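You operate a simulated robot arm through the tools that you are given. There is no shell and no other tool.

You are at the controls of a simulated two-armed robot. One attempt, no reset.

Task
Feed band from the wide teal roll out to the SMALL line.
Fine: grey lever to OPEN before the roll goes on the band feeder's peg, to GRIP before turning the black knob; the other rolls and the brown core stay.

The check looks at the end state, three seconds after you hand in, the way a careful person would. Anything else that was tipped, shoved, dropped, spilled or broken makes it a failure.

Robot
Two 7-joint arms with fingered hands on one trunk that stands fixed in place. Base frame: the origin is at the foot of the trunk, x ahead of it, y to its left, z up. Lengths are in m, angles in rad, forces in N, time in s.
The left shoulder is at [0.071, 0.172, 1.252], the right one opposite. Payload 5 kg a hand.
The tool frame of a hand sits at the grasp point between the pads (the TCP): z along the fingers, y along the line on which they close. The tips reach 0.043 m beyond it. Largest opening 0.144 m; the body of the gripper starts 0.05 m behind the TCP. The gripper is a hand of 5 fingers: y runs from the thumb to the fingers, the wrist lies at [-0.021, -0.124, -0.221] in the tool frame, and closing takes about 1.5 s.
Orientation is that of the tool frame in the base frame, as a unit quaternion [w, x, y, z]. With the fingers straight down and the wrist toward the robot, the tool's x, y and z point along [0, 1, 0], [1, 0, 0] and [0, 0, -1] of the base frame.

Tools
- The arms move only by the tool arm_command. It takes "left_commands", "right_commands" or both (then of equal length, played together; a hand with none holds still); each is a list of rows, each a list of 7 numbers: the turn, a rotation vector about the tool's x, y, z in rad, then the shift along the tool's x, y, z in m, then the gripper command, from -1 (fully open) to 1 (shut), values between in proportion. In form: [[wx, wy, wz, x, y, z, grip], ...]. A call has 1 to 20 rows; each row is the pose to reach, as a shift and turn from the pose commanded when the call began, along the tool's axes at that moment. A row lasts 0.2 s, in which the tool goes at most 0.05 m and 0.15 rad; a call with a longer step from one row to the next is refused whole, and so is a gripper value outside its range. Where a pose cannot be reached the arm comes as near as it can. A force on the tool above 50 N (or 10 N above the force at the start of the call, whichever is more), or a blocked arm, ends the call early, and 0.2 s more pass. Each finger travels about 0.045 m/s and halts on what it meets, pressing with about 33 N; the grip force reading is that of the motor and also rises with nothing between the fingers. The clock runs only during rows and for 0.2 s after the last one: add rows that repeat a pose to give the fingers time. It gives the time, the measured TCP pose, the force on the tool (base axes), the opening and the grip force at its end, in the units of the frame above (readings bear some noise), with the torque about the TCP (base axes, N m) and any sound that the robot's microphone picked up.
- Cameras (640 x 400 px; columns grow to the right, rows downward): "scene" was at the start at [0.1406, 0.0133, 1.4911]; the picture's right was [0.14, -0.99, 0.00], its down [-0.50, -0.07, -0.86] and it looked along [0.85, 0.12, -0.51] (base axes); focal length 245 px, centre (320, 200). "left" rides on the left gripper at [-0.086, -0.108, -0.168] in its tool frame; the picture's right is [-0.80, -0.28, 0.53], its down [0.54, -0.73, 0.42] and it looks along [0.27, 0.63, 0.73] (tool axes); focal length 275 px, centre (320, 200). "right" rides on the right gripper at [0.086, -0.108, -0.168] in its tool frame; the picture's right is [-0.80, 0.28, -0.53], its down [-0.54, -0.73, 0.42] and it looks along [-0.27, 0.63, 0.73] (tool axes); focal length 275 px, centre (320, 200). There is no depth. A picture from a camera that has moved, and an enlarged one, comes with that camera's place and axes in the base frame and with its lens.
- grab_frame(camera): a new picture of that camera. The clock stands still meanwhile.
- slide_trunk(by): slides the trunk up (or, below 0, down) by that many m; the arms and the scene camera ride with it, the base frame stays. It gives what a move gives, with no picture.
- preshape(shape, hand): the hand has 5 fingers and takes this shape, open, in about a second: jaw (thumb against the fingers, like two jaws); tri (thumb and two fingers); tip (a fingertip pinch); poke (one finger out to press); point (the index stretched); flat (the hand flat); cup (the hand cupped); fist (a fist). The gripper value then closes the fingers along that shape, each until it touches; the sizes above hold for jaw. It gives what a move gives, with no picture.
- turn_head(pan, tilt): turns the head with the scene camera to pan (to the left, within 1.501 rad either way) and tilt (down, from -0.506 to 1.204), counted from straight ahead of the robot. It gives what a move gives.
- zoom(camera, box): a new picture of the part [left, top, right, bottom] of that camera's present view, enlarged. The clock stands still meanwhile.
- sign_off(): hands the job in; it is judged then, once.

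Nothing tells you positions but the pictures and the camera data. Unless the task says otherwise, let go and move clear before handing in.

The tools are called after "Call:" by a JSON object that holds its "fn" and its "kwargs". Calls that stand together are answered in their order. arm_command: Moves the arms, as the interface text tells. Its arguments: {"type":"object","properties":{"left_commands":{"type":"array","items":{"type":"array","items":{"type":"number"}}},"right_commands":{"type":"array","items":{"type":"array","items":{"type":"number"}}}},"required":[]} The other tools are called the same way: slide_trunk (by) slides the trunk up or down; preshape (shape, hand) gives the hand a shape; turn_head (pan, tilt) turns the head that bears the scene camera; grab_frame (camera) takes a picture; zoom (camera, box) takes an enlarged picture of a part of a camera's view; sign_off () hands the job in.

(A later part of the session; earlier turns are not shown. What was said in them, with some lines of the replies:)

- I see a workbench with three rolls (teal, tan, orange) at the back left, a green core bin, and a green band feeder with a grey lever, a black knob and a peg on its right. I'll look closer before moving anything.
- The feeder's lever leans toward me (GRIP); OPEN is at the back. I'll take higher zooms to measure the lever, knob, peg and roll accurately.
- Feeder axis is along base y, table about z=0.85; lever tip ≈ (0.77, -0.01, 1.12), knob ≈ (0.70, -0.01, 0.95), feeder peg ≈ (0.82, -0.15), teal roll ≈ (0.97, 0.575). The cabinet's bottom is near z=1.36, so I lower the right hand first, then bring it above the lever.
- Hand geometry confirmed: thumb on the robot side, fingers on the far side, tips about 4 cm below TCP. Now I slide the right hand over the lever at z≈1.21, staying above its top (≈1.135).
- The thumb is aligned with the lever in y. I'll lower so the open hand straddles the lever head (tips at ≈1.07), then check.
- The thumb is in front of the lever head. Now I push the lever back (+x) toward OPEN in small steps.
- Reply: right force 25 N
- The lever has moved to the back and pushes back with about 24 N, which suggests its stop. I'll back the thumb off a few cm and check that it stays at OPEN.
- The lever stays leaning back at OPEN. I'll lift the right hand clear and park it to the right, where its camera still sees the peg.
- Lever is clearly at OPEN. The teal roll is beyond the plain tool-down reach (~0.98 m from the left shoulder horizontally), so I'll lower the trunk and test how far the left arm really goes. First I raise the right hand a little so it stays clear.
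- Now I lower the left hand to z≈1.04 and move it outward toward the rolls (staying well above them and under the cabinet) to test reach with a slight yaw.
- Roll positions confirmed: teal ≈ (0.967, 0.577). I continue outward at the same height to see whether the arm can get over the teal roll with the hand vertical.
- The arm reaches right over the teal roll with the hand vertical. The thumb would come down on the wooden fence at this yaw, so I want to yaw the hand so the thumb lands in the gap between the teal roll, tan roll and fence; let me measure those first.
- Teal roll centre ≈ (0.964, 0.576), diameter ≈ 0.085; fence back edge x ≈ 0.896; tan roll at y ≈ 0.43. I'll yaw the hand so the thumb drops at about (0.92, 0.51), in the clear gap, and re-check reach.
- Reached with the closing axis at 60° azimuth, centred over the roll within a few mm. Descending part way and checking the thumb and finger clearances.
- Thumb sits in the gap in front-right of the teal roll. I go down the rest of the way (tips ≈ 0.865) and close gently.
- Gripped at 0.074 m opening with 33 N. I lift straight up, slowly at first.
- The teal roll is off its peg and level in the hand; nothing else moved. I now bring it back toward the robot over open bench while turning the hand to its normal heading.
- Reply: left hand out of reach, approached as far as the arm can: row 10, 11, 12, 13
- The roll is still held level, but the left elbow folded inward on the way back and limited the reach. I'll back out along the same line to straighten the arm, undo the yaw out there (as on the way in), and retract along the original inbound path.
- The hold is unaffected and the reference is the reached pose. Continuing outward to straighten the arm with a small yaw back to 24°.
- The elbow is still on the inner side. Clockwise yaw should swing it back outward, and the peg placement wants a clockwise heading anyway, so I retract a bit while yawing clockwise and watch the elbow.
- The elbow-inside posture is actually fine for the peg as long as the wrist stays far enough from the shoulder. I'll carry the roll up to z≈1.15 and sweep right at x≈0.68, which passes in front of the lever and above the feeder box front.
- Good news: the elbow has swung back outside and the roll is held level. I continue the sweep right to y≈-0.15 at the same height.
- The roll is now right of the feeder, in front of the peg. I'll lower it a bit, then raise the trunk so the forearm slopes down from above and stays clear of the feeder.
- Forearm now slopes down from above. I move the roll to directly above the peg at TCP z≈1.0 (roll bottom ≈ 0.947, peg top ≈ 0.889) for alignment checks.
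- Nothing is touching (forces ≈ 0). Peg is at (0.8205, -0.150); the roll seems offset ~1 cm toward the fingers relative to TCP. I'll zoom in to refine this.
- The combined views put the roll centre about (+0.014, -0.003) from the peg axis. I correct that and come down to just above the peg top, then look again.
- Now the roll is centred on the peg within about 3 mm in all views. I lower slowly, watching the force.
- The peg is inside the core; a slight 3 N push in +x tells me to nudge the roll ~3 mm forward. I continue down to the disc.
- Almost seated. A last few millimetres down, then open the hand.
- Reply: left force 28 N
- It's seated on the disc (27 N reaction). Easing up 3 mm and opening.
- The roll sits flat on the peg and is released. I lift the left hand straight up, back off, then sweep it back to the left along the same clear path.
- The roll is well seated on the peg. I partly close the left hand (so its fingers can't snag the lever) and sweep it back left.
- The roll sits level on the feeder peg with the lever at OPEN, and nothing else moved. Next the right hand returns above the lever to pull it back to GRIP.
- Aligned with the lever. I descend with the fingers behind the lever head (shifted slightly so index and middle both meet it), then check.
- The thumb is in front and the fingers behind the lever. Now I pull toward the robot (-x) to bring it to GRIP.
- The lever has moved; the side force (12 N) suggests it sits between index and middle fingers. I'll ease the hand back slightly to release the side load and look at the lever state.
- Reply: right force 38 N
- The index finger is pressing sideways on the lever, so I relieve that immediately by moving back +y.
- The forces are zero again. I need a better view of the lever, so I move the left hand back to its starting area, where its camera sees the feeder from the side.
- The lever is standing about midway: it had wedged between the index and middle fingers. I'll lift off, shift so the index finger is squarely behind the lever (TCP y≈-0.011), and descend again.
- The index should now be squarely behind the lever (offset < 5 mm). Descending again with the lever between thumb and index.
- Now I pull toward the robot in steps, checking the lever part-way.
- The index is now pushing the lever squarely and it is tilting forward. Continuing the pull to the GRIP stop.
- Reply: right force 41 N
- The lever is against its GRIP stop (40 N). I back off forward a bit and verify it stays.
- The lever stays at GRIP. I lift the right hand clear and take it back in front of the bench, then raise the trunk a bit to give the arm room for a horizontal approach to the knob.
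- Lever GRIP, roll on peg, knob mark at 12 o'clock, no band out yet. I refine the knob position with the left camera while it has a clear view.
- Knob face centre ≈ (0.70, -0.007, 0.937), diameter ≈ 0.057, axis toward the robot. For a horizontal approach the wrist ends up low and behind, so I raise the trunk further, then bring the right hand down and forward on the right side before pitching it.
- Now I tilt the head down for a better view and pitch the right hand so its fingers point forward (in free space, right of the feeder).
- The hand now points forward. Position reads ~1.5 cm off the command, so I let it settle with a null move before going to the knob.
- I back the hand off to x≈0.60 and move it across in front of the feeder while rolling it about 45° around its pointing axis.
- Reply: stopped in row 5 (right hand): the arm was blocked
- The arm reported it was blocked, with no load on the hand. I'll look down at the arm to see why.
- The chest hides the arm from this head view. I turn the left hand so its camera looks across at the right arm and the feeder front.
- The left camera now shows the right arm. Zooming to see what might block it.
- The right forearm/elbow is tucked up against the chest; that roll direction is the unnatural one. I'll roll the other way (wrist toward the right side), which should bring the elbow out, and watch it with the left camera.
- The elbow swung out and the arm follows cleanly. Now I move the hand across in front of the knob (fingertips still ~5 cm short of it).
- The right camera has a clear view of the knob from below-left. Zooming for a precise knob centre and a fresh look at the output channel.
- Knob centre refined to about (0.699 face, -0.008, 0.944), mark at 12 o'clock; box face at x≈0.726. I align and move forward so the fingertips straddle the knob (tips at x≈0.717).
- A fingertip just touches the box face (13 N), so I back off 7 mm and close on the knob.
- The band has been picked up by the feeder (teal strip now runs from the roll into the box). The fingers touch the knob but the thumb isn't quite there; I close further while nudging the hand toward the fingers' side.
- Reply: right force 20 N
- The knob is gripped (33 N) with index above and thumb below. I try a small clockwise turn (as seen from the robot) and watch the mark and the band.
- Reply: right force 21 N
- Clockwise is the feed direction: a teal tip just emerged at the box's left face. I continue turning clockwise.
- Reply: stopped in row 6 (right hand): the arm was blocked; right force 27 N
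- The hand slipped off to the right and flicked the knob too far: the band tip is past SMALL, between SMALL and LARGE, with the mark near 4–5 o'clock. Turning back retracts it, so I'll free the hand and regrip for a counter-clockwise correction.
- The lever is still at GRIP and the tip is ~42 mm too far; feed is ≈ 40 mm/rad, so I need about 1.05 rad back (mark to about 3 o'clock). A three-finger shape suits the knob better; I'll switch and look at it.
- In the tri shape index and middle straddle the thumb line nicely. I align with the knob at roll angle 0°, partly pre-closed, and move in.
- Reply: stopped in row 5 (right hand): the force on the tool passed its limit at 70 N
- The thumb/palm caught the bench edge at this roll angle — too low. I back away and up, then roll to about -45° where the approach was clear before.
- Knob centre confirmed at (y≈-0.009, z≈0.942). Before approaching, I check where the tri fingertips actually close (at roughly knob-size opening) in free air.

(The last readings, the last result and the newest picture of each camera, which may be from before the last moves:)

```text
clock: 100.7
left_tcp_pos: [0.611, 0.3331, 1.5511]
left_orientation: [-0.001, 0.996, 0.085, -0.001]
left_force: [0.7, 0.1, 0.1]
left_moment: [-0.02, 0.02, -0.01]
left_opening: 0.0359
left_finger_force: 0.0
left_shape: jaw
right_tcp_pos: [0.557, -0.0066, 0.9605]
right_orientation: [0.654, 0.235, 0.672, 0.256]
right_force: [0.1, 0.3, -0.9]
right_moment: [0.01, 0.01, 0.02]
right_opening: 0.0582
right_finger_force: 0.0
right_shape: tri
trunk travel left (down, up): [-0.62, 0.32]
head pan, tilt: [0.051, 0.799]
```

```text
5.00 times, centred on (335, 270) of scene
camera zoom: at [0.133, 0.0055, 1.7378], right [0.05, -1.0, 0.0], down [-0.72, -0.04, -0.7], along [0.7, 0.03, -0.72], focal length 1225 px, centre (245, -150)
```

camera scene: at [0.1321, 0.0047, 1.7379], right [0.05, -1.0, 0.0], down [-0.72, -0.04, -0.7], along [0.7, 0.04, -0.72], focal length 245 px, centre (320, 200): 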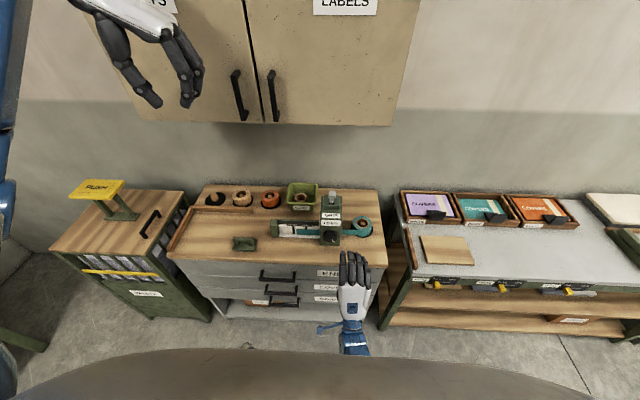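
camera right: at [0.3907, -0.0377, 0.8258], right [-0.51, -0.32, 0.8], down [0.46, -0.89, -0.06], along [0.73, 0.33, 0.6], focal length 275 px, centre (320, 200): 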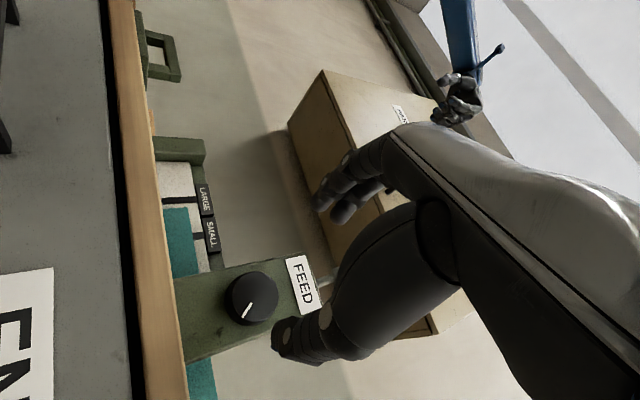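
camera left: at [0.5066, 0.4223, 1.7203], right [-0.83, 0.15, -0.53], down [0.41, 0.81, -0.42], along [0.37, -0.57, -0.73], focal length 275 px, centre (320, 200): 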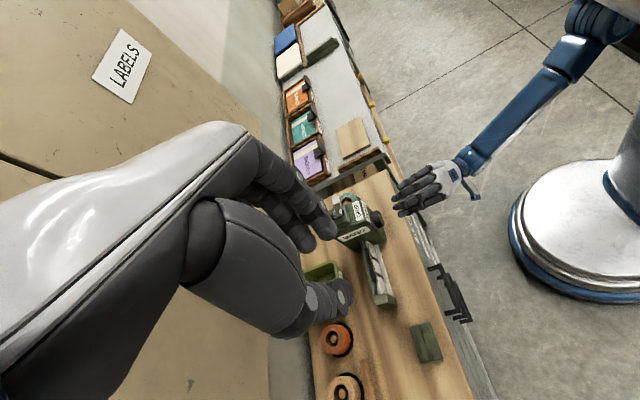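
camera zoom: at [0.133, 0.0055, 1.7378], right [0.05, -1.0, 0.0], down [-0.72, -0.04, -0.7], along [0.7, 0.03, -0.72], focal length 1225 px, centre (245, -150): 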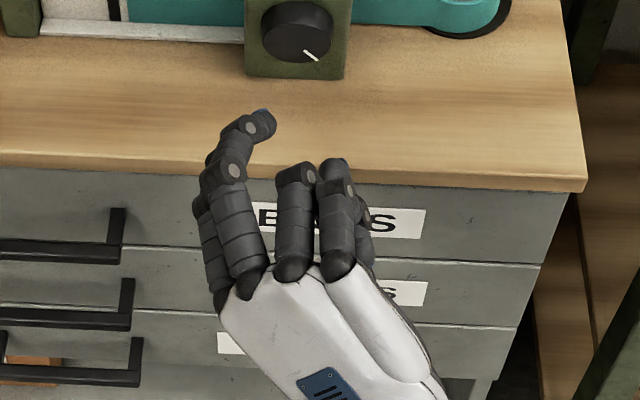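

The tri closing centre matches the TCP within ~4 mm. I reopen, align on the knob axis, and move in at this roll angle.

Call:
{"fn": "arm_command", "kwargs": {"right_commands": [[0, 0, 0, 0.004, -0.008, 0, -0.2], [0, 0, 0, 0.009, -0.016, 0.005, -0.5], [0, 0, 0, 0.009, -0.017, 0.02, -0.5], [0, 0, 0, 0.009, -0.017, 0.045, -0.5], [0, 0, 0, 0.009, -0.017, 0.07, -0.5], [0, 0, 0, 0.009, -0.017, 0.09, -0.5], [0, 0, 0, 0.009, -0.017, 0.107, -0.5], [0, 0, 0, 0.009, -0.017, 0.107, -0.5]]}}

Call:
{"fn": "zoom", "kwargs": {"camera": "right", "box": [180, 100, 420, 370]}}

Call:
{"fn": "zoom", "kwargs": {"camera": "scene", "box": [280, 200, 380, 280]}}

```text
clock: 102.5
left_tcp_pos: [0.6083, 0.3321, 1.5529]
left_orientation: [0.0, 0.996, 0.085, 0.0]
left_force: [-1.3, -0.9, 0.1]
left_moment: [-0.01, -0.02, 0.02]
left_opening: 0.036
left_finger_force: 0.1
left_shape: jaw
right_tcp_pos: [0.6614, -0.0109, 0.9442]
right_orientation: [0.654, 0.235, 0.672, 0.256]
right_force: [-0.2, -1.0, 0.1]
right_moment: [-0.01, -0.07, -0.01]
right_opening: 0.1076
right_finger_force: 0.1
right_shape: tri
trunk travel left (down, up): [-0.62, 0.32]
head pan, tilt: [0.051, 0.799]
```

```text
1.48 times, centred on (300, 235) of right
camera zoom: at [0.4943, -0.0443, 0.8102], right [-0.51, -0.32, 0.8], down [0.46, -0.89, -0.07], along [0.73, 0.33, 0.6], focal length 408 px, centre (350, 148)
```

zoom: 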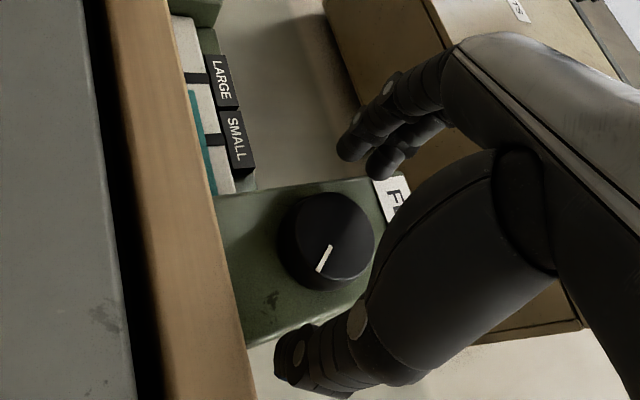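

```text
5.00 times, centred on (330, 240) of scene
camera zoom: at [0.1316, 0.0047, 1.7379], right [0.05, -1.0, 0.0], down [-0.72, -0.04, -0.7], along [0.7, 0.03, -0.72], focal length 1225 px, centre (270, 0)
```

zoom: 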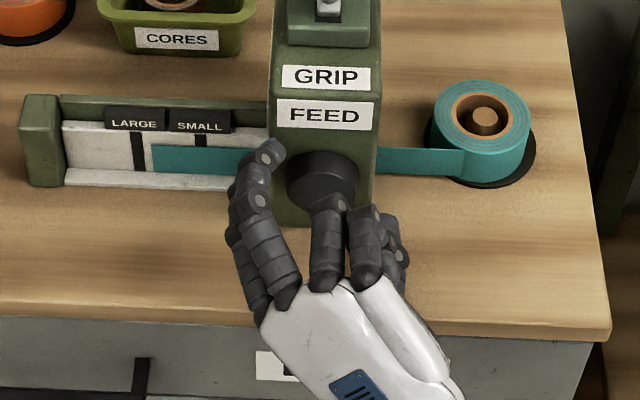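

Fingers are on the upper left, thumb on the lower right of the knob. A bit further forward, then close.

Call:
{"fn": "arm_command", "kwargs": {"right_commands": [[0, 0, 0, 0, 0, 0.005, -0.5], [0, 0, 0, 0, 0, 0.009, -0.5], [0, 0, 0, 0, 0, 0.009, -0.2], [0, 0, 0, 0, 0, 0.009, 0.1], [0, 0, 0, 0, 0, 0.009, 0.4], [0, 0, 0, 0, 0, 0.009, 0.6], [0, 0, 0, 0, 0, 0.009, 0.6], [0, 0, 0, 0, 0, 0.009, 0.6]]}}

Call:
{"fn": "zoom", "kwargs": {"camera": "right", "box": [180, 100, 420, 370]}}

Call:
{"fn": "zoom", "kwargs": {"camera": "scene", "box": [280, 200, 380, 280]}}

```text
clock: 104.3
left_tcp_pos: [0.6081, 0.3331, 1.5541]
left_orientation: [0.0, 0.996, 0.085, 0.0]
left_force: [-0.8, 0.0, -0.4]
left_moment: [0.0, -0.03, -0.04]
left_opening: 0.0362
left_finger_force: 0.1
left_shape: jaw
right_tcp_pos: [0.6704, -0.0112, 0.9475]
right_orientation: [0.657, 0.235, 0.669, 0.257]
right_force: [2.8, -0.3, 17.6]
right_moment: [-0.13, -0.63, 0.0]
right_opening: 0.0509
right_finger_force: 32.9
right_shape: tri
trunk travel left (down, up): [-0.62, 0.32]
head pan, tilt: [0.051, 0.799]
```

```text
1.48 times, centred on (300, 235) of right
camera zoom: at [0.5044, -0.0437, 0.8115], right [-0.52, -0.32, 0.79], down [0.46, -0.89, -0.07], along [0.72, 0.33, 0.61], focal length 408 px, centre (350, 148)
```

zoom: 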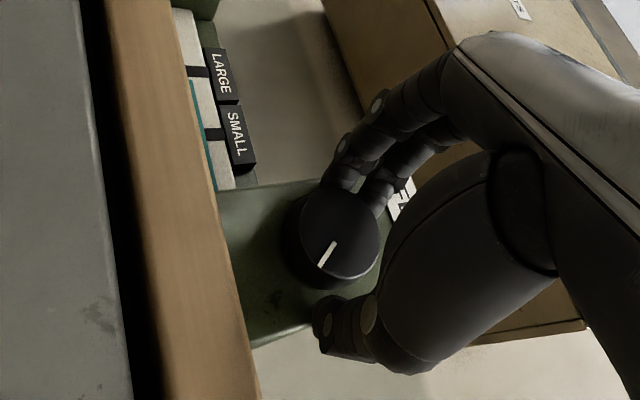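

```text
5.00 times, centred on (330, 240) of scene
camera zoom: at [0.1302, 0.0046, 1.7383], right [0.05, -1.0, 0.0], down [-0.72, -0.04, -0.7], along [0.7, 0.03, -0.72], focal length 1225 px, centre (270, 0)
```

zoom: 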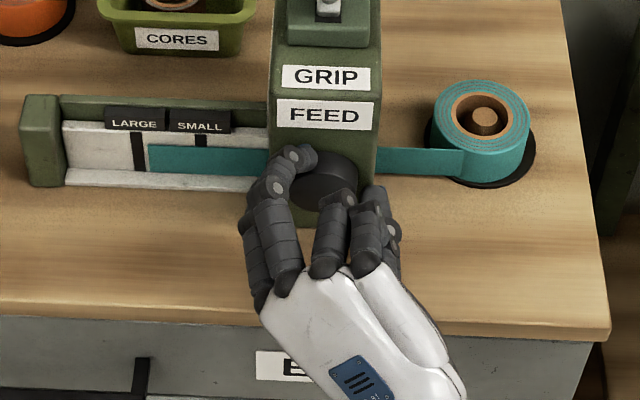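

Now it's a good three-point grip (opening 0.051, 33 N). I turn counter-clockwise a third of a radian and check the band.

Call:
{"fn": "arm_command", "kwargs": {"right_commands": [[0, 0, -0.08, 0, 0, 0, 0.6], [0, 0, -0.16, 0, 0, 0, 0.6], [0, 0, -0.24, 0, 0, 0, 0.6], [0, 0, -0.32, 0, 0, 0, 0.6], [0, 0, -0.4, 0, 0, 0, 0.6], [0, 0, -0.4, 0, 0, 0, 0.6]]}}

Call:
{"fn": "zoom", "kwargs": {"camera": "right", "box": [180, 100, 420, 370]}}

Call:
{"fn": "zoom", "kwargs": {"camera": "scene", "box": [280, 200, 380, 280]}}

```text
clock: 105.7
left_tcp_pos: [0.6092, 0.3332, 1.5528]
left_orientation: [0.0, 0.996, 0.085, 0.0]
left_force: [0.0, 0.0, 1.4]
left_moment: [0.02, -0.02, 0.05]
left_opening: 0.0362
left_finger_force: 0.1
left_shape: jaw
right_tcp_pos: [0.6704, -0.0094, 0.94]
right_orientation: [0.692, 0.096, 0.705, 0.12]
right_force: [-7.6, 11.6, -0.3]
right_moment: [-0.28, 0.19, -0.22]
right_opening: 0.0501
right_finger_force: 32.6
right_shape: tri
trunk travel left (down, up): [-0.62, 0.32]
head pan, tilt: [0.051, 0.799]
```

```text
1.48 times, centred on (300, 235) of right
camera zoom: at [0.5052, -0.093, 0.8284], right [-0.52, 0.01, 0.85], down [0.46, -0.84, 0.29], along [0.72, 0.54, 0.43], focal length 408 px, centre (350, 148)
```

zoom: 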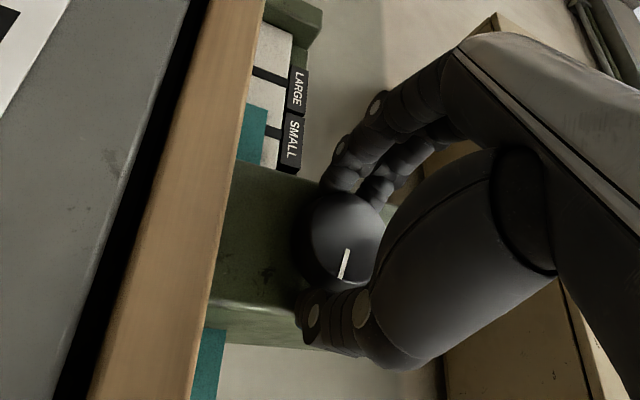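

```text
5.00 times, centred on (330, 240) of scene
camera zoom: at [0.1307, 0.0065, 1.7378], right [0.05, -1.0, 0.0], down [-0.72, -0.04, -0.7], along [0.7, 0.03, -0.72], focal length 1225 px, centre (270, 0)
```

zoom: 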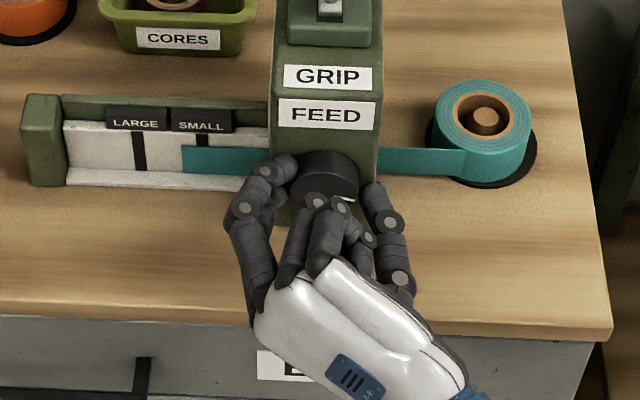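

The band retracts as planned: the tip moved more than half the way back. Zooming in to measure the remaining distance.

Call:
{"fn": "zoom", "kwargs": {"camera": "scene", "box": [295, 215, 345, 245]}}

```text
12.80 times, centred on (320, 230) of scene
camera zoom: at [0.1307, 0.0065, 1.7378], right [0.05, -1.0, 0.0], down [-0.72, -0.04, -0.7], along [0.7, 0.03, -0.72], focal length 3136 px, centre (320, -184)
```

zoom: 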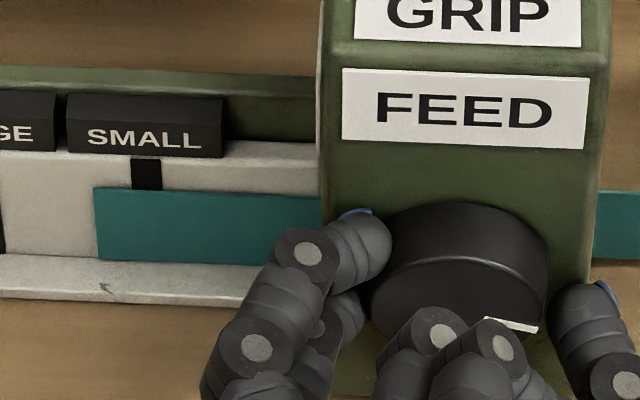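

The tip is still ~17 mm beyond the SMALL line's centre; local ratio ≈ 74 mm/rad, so about 0.24 rad more. I turn 0.15 rad first and re-measure.

Call:
{"fn": "arm_command", "kwargs": {"right_commands": [[0, 0, -0.05, 0, 0, 0, 0.6], [0, 0, -0.1, 0, 0, 0, 0.6], [0, 0, -0.15, 0, 0, 0, 0.6], [0, 0, -0.15, 0, 0, 0, 0.6]]}}

Call:
{"fn": "zoom", "kwargs": {"camera": "scene", "box": [295, 215, 345, 245]}}

```text
clock: 106.7
left_tcp_pos: [0.6089, 0.334, 1.5525]
left_orientation: [0.001, 0.996, 0.086, 0.0]
left_force: [1.0, -0.5, -0.3]
left_moment: [0.0, 0.01, -0.02]
left_opening: 0.0362
left_finger_force: 0.0
left_shape: jaw
right_tcp_pos: [0.6714, -0.0086, 0.942]
right_orientation: [0.699, 0.042, 0.711, 0.068]
right_force: [-7.6, 11.8, -7.5]
right_moment: [-0.14, 0.38, 0.1]
right_opening: 0.0492
right_finger_force: 33.1
right_shape: tri
trunk travel left (down, up): [-0.62, 0.32]
head pan, tilt: [0.051, 0.799]
```

```text
12.80 times, centred on (320, 230) of scene
camera zoom: at [0.1316, 0.0063, 1.7378], right [0.05, -1.0, 0.0], down [-0.72, -0.04, -0.7], along [0.7, 0.03, -0.72], focal length 3136 px, centre (320, -184)
```

zoom: 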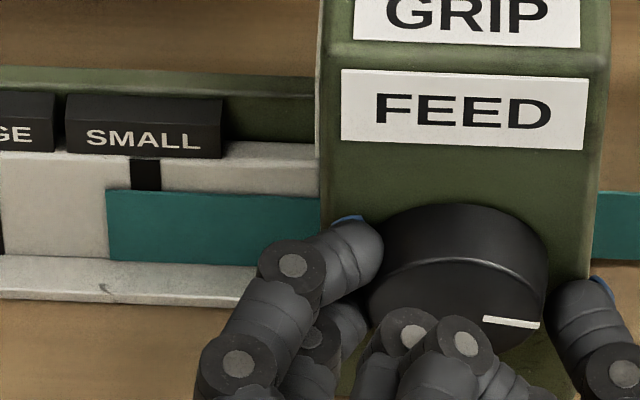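

Tip now at px 107, line centre at 147: about 14 mm (≈0.34 rad) to go. Continuing in a small step.

Call:
{"fn": "arm_command", "kwargs": {"right_commands": [[0, 0, -0.05, 0, 0, 0, 0.6], [0, 0, -0.1, 0, 0, 0, 0.6], [0, 0, -0.15, 0, 0, 0, 0.6], [0, 0, -0.2, 0, 0, 0, 0.6], [0, 0, -0.2, 0, 0, 0, 0.6]]}}

Call:
{"fn": "zoom", "kwargs": {"camera": "scene", "box": [295, 215, 345, 245]}}

Call:
{"fn": "grab_frame", "kwargs": {"camera": "right"}}

```text
clock: 107.9
left_tcp_pos: [0.6086, 0.3332, 1.5518]
left_orientation: [0.0, 0.996, 0.085, 0.0]
left_force: [-0.9, 0.0, 0.6]
left_moment: [-0.03, -0.01, 0.0]
left_opening: 0.0361
left_finger_force: 0.1
left_shape: jaw
right_tcp_pos: [0.6719, -0.0094, 0.9418]
right_orientation: [0.702, -0.028, 0.711, -0.002]
right_force: [-9.5, 9.0, -11.2]
right_moment: [0.24, 0.52, -0.19]
right_opening: 0.0491
right_finger_force: 33.2
right_shape: tri
trunk travel left (down, up): [-0.62, 0.32]
head pan, tilt: [0.051, 0.799]
```

```text
12.80 times, centred on (320, 230) of scene
camera zoom: at [0.1316, 0.006, 1.7378], right [0.05, -1.0, 0.0], down [-0.72, -0.04, -0.7], along [0.7, 0.03, -0.72], focal length 3136 px, centre (320, -184)
```

zoom: 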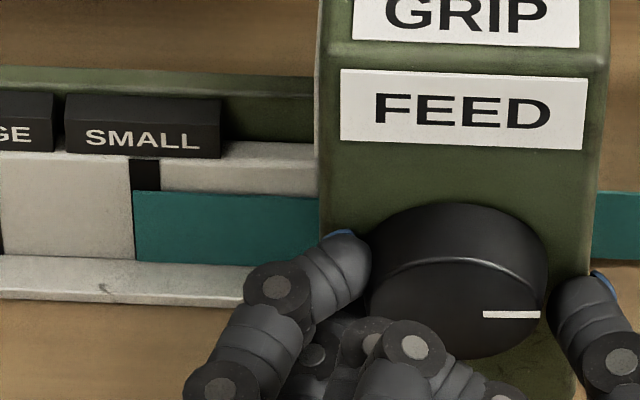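

```text
taken
camera right: at [0.5075, -0.128, 0.862], right [-0.53, 0.3, 0.79], down [0.46, -0.69, 0.57], along [0.71, 0.66, 0.23], focal length 275 px, centre (320, 200)
```

right: 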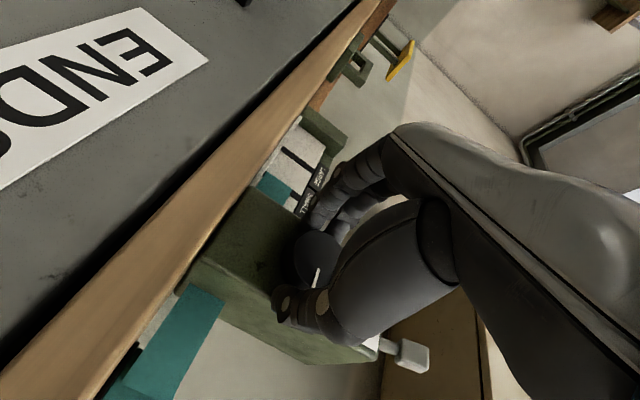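

The tip is now on the SMALL line (left part of it). About 4 mm (0.09 rad) more to bring it to the line's centre.

Call:
{"fn": "arm_command", "kwargs": {"right_commands": [[0, 0, -0.03, 0, 0, 0, 0.6], [0, 0, -0.06, 0, 0, 0, 0.6], [0, 0, -0.085, 0, 0, 0, 0.6], [0, 0, -0.085, 0, 0, 0, 0.6]]}}

Call:
{"fn": "zoom", "kwargs": {"camera": "scene", "box": [295, 215, 345, 245]}}

```text
clock: 108.9
left_tcp_pos: [0.6097, 0.3324, 1.5516]
left_orientation: [0.0, 0.996, 0.084, -0.001]
left_force: [-0.1, -0.3, 0.5]
left_moment: [0.0, 0.02, -0.02]
left_opening: 0.0362
left_finger_force: 0.1
left_shape: jaw
right_tcp_pos: [0.6708, -0.0097, 0.9415]
right_orientation: [0.702, -0.058, 0.71, -0.032]
right_force: [-10.4, 7.2, -15.7]
right_moment: [0.23, 0.69, -0.2]
right_opening: 0.0487
right_finger_force: 33.1
right_shape: tri
trunk travel left (down, up): [-0.62, 0.32]
head pan, tilt: [0.051, 0.799]
```

```text
12.80 times, centred on (320, 230) of scene
camera zoom: at [0.1323, 0.0056, 1.7378], right [0.05, -1.0, 0.0], down [-0.72, -0.04, -0.7], along [0.7, 0.03, -0.72], focal length 3136 px, centre (320, -184)
```

zoom: 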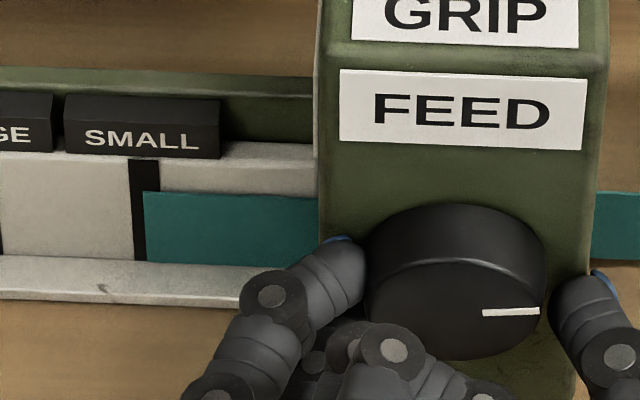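

The tip is centred on the SMALL line. Before releasing, I relieve the vertical side load on the knob (so it won't flick on opening), then re-check.

Call:
{"fn": "arm_command", "kwargs": {"right_commands": [[0, 0, 0, 0.0015, 0.0005, -0.001, 0.6], [0, 0, 0, 0.003, 0.001, -0.002, 0.6], [0, 0, 0, 0.003, 0.001, -0.002, 0.6]]}}

Call:
{"fn": "zoom", "kwargs": {"camera": "scene", "box": [295, 215, 345, 245]}}

```text
clock: 109.7
left_tcp_pos: [0.6107, 0.3314, 1.5523]
left_orientation: [0.001, 0.996, 0.085, -0.001]
left_force: [-0.2, -0.2, 0.5]
left_moment: [-0.01, 0.0, 0.0]
left_opening: 0.036
left_finger_force: 0.0
left_shape: jaw
right_tcp_pos: [0.6711, -0.0097, 0.9407]
right_orientation: [0.703, -0.057, 0.708, -0.031]
right_force: [6.4, 6.5, -9.9]
right_moment: [0.08, 0.37, 0.26]
right_opening: 0.0483
right_finger_force: 33.2
right_shape: tri
trunk travel left (down, up): [-0.62, 0.32]
head pan, tilt: [0.051, 0.799]
```

```text
12.80 times, centred on (320, 230) of scene
camera zoom: at [0.134, 0.0053, 1.7378], right [0.05, -1.0, 0.0], down [-0.72, -0.04, -0.7], along [0.7, 0.03, -0.72], focal length 3136 px, centre (320, -184)
```

zoom: 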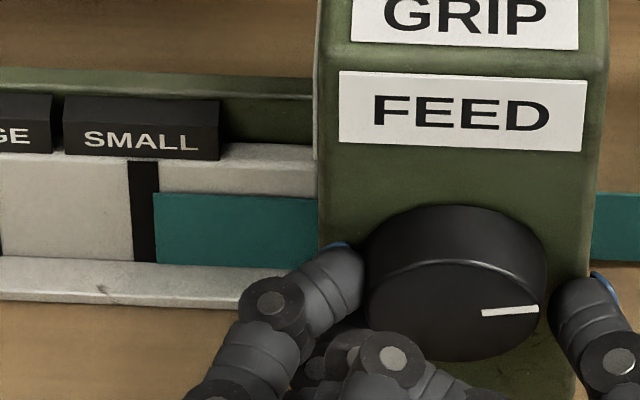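

The knob crept back slightly (tip ~3 mm short of centre, still on the line). I finish relieving the load while turning clockwise a touch.

Call:
{"fn": "arm_command", "kwargs": {"right_commands": [[0, 0, 0.03, 0.002, 0, 0.0005, 0.6], [0, 0, 0.06, 0.004, 0, 0.001, 0.6], [0, 0, 0.06, 0.004, 0, 0.001, 0.6]]}}

Call:
{"fn": "zoom", "kwargs": {"camera": "scene", "box": [295, 215, 345, 245]}}

```text
clock: 110.5
left_tcp_pos: [0.6106, 0.3306, 1.5516]
left_orientation: [0.0, 0.996, 0.086, -0.001]
left_force: [0.4, -0.3, 0.9]
left_moment: [0.01, 0.02, 0.02]
left_opening: 0.0362
left_finger_force: 0.1
left_shape: jaw
right_tcp_pos: [0.6701, -0.0106, 0.9355]
right_orientation: [0.702, -0.037, 0.711, -0.01]
right_force: [3.0, 6.1, -8.1]
right_moment: [-0.16, 0.2, 0.03]
right_opening: 0.0474
right_finger_force: 32.9
right_shape: tri
trunk travel left (down, up): [-0.62, 0.32]
head pan, tilt: [0.051, 0.799]
```

```text
12.80 times, centred on (320, 230) of scene
camera zoom: at [0.133, 0.0053, 1.7378], right [0.05, -1.0, 0.0], down [-0.72, -0.04, -0.7], along [0.7, 0.03, -0.72], focal length 3136 px, centre (320, -184)
```

zoom: 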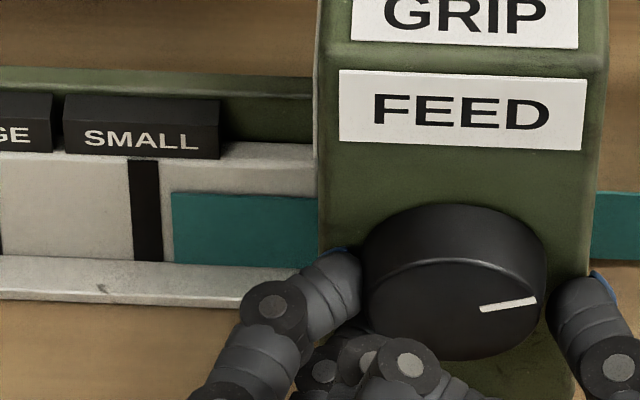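

Moving down rolled the knob counter-clockwise via the finger side. I now turn clockwise ~0.2 rad without translation.

Call:
{"fn": "arm_command", "kwargs": {"right_commands": [[0, 0, 0.05, 0, 0, 0, 0.6], [0, 0, 0.1, 0, 0, 0, 0.6], [0, 0, 0.15, 0, 0, 0, 0.6], [0, 0, 0.19, 0, 0, 0, 0.6], [0, 0, 0.19, 0, 0, 0, 0.6]]}}

Call:
{"fn": "zoom", "kwargs": {"camera": "scene", "box": [295, 215, 345, 245]}}

```text
clock: 111.7
left_tcp_pos: [0.6093, 0.3323, 1.5516]
left_orientation: [0.001, 0.996, 0.086, -0.001]
left_force: [-0.4, -0.9, -0.6]
left_moment: [0.02, 0.0, 0.05]
left_opening: 0.0362
left_finger_force: 0.1
left_shape: jaw
right_tcp_pos: [0.6704, -0.0088, 0.9343]
right_orientation: [0.7, 0.032, 0.711, 0.057]
right_force: [2.8, 8.2, -4.6]
right_moment: [-0.34, 0.05, 0.32]
right_opening: 0.0469
right_finger_force: 33.4
right_shape: tri
trunk travel left (down, up): [-0.62, 0.32]
head pan, tilt: [0.051, 0.799]
```

```text
12.80 times, centred on (320, 230) of scene
camera zoom: at [0.1328, 0.0058, 1.7379], right [0.05, -1.0, 0.0], down [-0.72, -0.04, -0.7], along [0.7, 0.03, -0.72], focal length 3136 px, centre (320, -184)
```

zoom: 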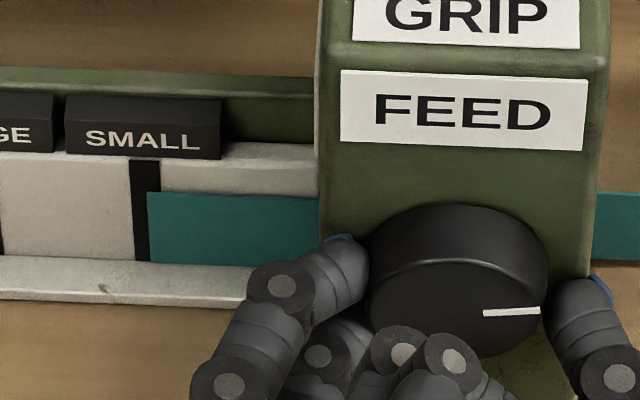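

The tip is centred on the line again with low residual forces. Now I open the fingers.

Call:
{"fn": "arm_command", "kwargs": {"right_commands": [[0, 0, 0, 0, 0, 0, 0.2], [0, 0, 0, 0, 0, 0, -0.2], [0, 0, 0, 0, 0, 0, -0.4], [0, 0, 0, 0, 0, 0, -0.4], [0, 0, 0, 0, 0, 0, -0.4]]}}

Call:
{"fn": "zoom", "kwargs": {"camera": "scene", "box": [295, 215, 345, 245]}}

Call:
{"fn": "zoom", "kwargs": {"camera": "right", "box": [180, 100, 420, 370]}}

```text
clock: 112.9
left_tcp_pos: [0.6087, 0.3297, 1.5531]
left_orientation: [0.0, 0.996, 0.085, 0.0]
left_force: [-0.6, 0.1, -0.4]
left_moment: [-0.02, 0.0, -0.03]
left_opening: 0.0359
left_finger_force: 0.1
left_shape: jaw
right_tcp_pos: [0.67, -0.0102, 0.9344]
right_orientation: [0.701, 0.032, 0.711, 0.057]
right_force: [1.3, 0.5, 0.3]
right_moment: [-0.02, 0.01, -0.03]
right_opening: 0.1002
right_finger_force: 0.2
right_shape: tri
trunk travel left (down, up): [-0.62, 0.32]
head pan, tilt: [0.051, 0.799]
```

```text
12.80 times, centred on (320, 230) of scene
camera zoom: at [0.1316, 0.0041, 1.7379], right [0.05, -1.0, 0.0], down [-0.72, -0.04, -0.7], along [0.7, 0.04, -0.72], focal length 3136 px, centre (320, -184)
```

zoom: 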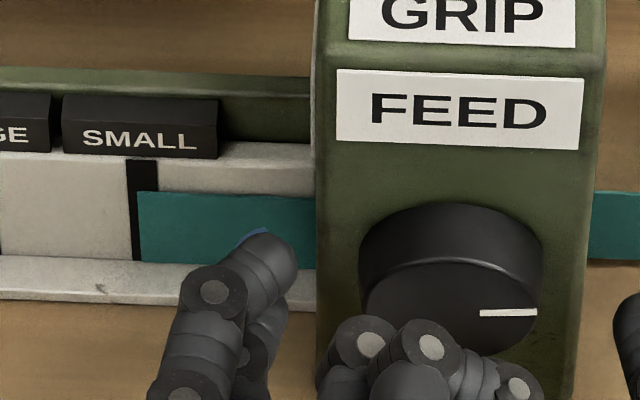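

```text
1.48 times, centred on (300, 235) of right
camera zoom: at [0.506, -0.1138, 0.8375], right [-0.53, 0.16, 0.83], down [0.46, -0.77, 0.44], along [0.71, 0.61, 0.33], focal length 408 px, centre (350, 148)
```

zoom: 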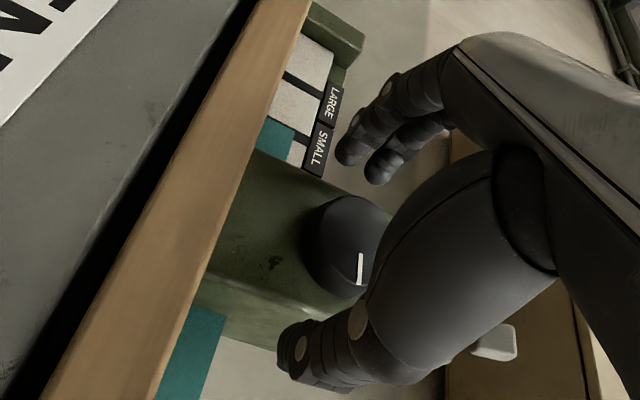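

Released; the tip sits about 2 mm past the line's centre but still on the line. I withdraw straight back and measure accurately with an unobstructed view.

Call:
{"fn": "arm_command", "kwargs": {"right_commands": [[0, 0, 0, 0, 0, -0.015, -0.4], [0, 0, 0, 0, 0, -0.035, -0.4], [0, 0, 0, 0, 0, -0.065, -0.4], [0, 0, 0, 0, 0, -0.1, -0.4], [0, 0, 0, 0, 0, -0.1, -0.4]]}}

Call:
{"fn": "zoom", "kwargs": {"camera": "scene", "box": [295, 215, 345, 245]}}

Call:
{"fn": "zoom", "kwargs": {"camera": "right", "box": [100, 0, 420, 260]}}

Call:
{"fn": "grab_frame", "kwargs": {"camera": "left"}}

```text
clock: 114.1
left_tcp_pos: [0.6099, 0.3313, 1.5517]
left_orientation: [0.001, 0.996, 0.086, -0.001]
left_force: [0.0, 0.8, 0.1]
left_moment: [0.04, 0.04, -0.04]
left_opening: 0.036
left_finger_force: 0.0
left_shape: jaw
right_tcp_pos: [0.5676, -0.0128, 0.9368]
right_orientation: [0.701, 0.032, 0.71, 0.056]
right_force: [-0.1, -0.1, -0.3]
right_moment: [0.01, 0.01, -0.03]
right_opening: 0.1
right_finger_force: 0.0
right_shape: tri
trunk travel left (down, up): [-0.62, 0.32]
head pan, tilt: [0.051, 0.799]
```

```text
12.80 times, centred on (320, 230) of scene
camera zoom: at [0.1325, 0.0045, 1.7378], right [0.05, -1.0, 0.0], down [-0.72, -0.04, -0.7], along [0.7, 0.04, -0.72], focal length 3136 px, centre (320, -184)
```

zoom: 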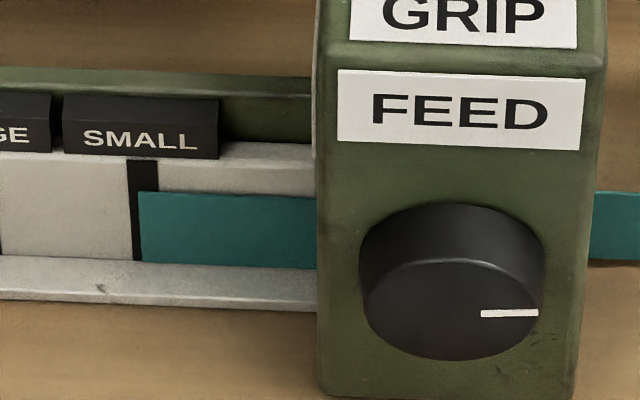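

```text
1.54 times, centred on (260, 130) of right
camera zoom: at [0.4041, -0.1174, 0.8385], right [-0.53, 0.16, 0.83], down [0.46, -0.77, 0.44], along [0.71, 0.62, 0.33], focal length 424 px, centre (412, 308)
```

zoom: 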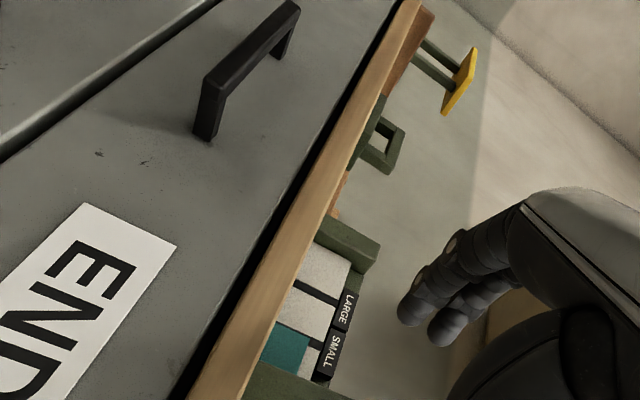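

```text
taken
camera left: at [0.5071, 0.4231, 1.72], right [-0.83, 0.14, -0.53], down [0.41, 0.81, -0.42], along [0.37, -0.57, -0.73], focal length 275 px, centre (320, 200)
```

left: 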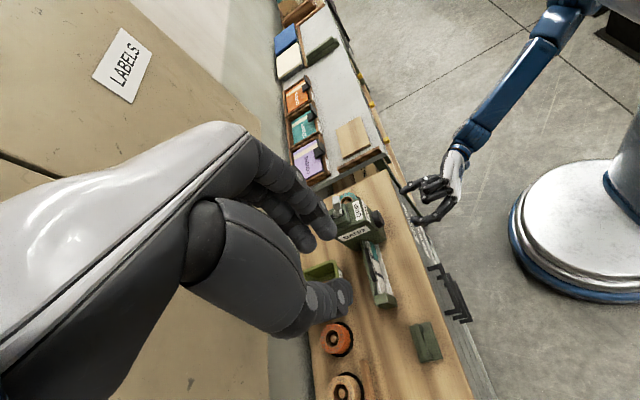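

With a clear view, the tip lies on the SMALL line (about 2 mm past its centre on a ~10 mm wide line), lever at GRIP. I move the right hand clear to the right and up.

Call:
{"fn": "arm_command", "kwargs": {"right_commands": [[0, 0, 0, -0.01, -0.01, -0.02, -0.4], [0, 0, 0, -0.035, -0.04, -0.03, -0.4], [0, 0, 0, -0.06, -0.075, -0.035, -0.4], [0, 0, 0, -0.08, -0.11, -0.038, -0.4], [0, 0, 0, -0.1, -0.15, -0.038, -0.4], [0, 0, 0, -0.124, -0.185, -0.038, -0.4], [0, 0, 0, -0.124, -0.185, -0.038, -0.4]]}}

Call:
{"fn": "grab_frame", "kwargs": {"camera": "scene"}}

Call:
{"fn": "zoom", "kwargs": {"camera": "scene", "box": [180, 170, 400, 290]}}

Call:
{"fn": "zoom", "kwargs": {"camera": "scene", "box": [305, 220, 330, 240]}}

```text
clock: 115.7
left_tcp_pos: [0.608, 0.333, 1.5521]
left_orientation: [0.0, 0.996, 0.085, 0.0]
left_force: [0.8, 0.4, 0.7]
left_moment: [-0.03, 0.0, 0.0]
left_opening: 0.0366
left_finger_force: 0.1
left_shape: jaw
right_tcp_pos: [0.5418, -0.2141, 1.0378]
right_orientation: [0.701, 0.032, 0.71, 0.056]
right_force: [0.8, 0.7, 1.0]
right_moment: [0.03, 0.02, 0.01]
right_opening: 0.1007
right_finger_force: 0.2
right_shape: tri
trunk travel left (down, up): [-0.62, 0.32]
head pan, tilt: [0.051, 0.799]
```

```text
taken
camera scene: at [0.1313, 0.0056, 1.7379], right [0.05, -1.0, 0.0], down [-0.72, -0.04, -0.7], along [0.7, 0.03, -0.72], focal length 245 px, centre (320, 200)
```

scene: 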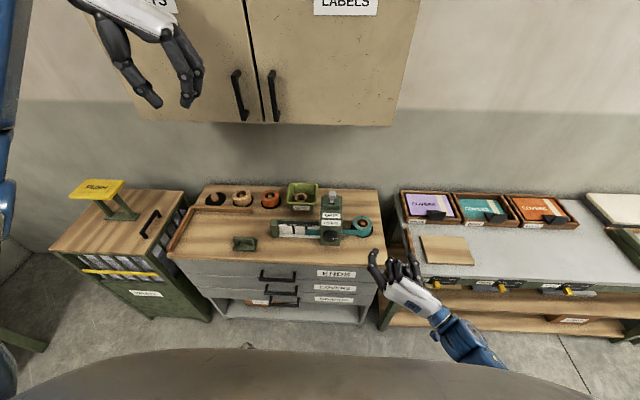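

```text
2.91 times, centred on (290, 230) of scene
camera zoom: at [0.1313, 0.0056, 1.7379], right [0.05, -1.0, 0.0], down [-0.72, -0.04, -0.7], along [0.7, 0.03, -0.72], focal length 713 px, centre (407, 113)
```

zoom: 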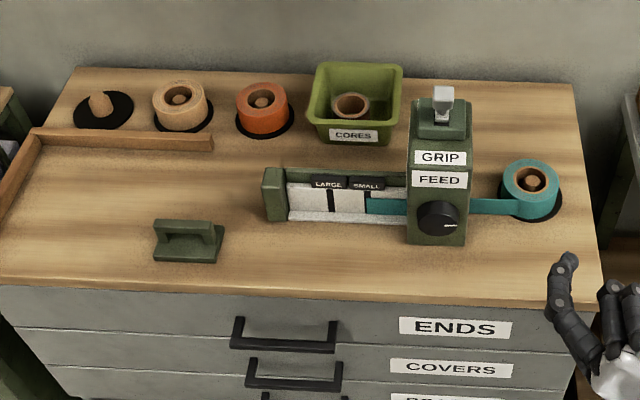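

```text
16.00 times, centred on (318, 230) of scene
camera zoom: at [0.1313, 0.0056, 1.7379], right [0.05, -1.0, 0.0], down [-0.72, -0.04, -0.7], along [0.7, 0.03, -0.72], focal length 3920 px, centre (360, -280)
```

zoom: 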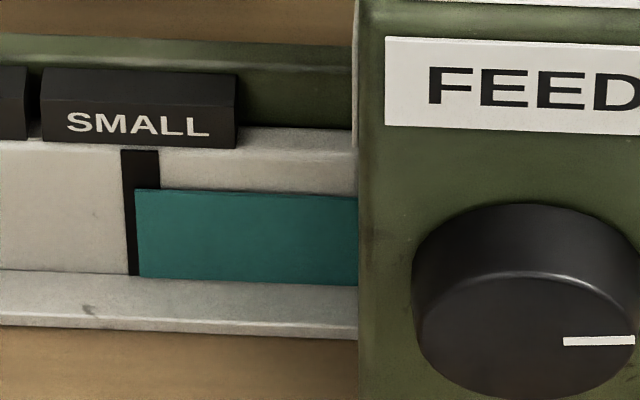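

The end state matches the task:
- The teal roll is flat on the feeder peg and the lever is at GRIP.
- The band tip sits on the SMALL line, about 2 mm past its centre.
- The tan and orange rolls and the brown core are in place, and both hands are clear.

Handing in.

Call:
{"fn": "sign_off", "kwargs": {}}

```text
The job is handed in.
```

I fed the teal band out to the SMALL line and handed the job in. In the last close-up, the tip sits about 2 mm past the centre of the line, which is roughly 10 mm wide.

- **Order of steps:** I set the lever to OPEN before the roll went on the feeder's peg. I set it to GRIP before turning the knob, and it was still at GRIP at hand-in.
- **Overshoot, corrected:** my hand slipped off the knob on the first turn and fed the band well past SMALL. I turned the knob back until the tip was on the line.
- **Lever wedged once:** on the first pull to GRIP, the lever caught between two fingers, so I repositioned and pulled again.
- **Contact with the bench:** the right hand pressed against the bench edge with about 70 N while lining up on the knob, and I backed off. The bench and feeder looked undisturbed in the last picture.
- **Everything else:** the tan and orange rolls, the brown core and the other bench items are where they were, and both hands are clear.
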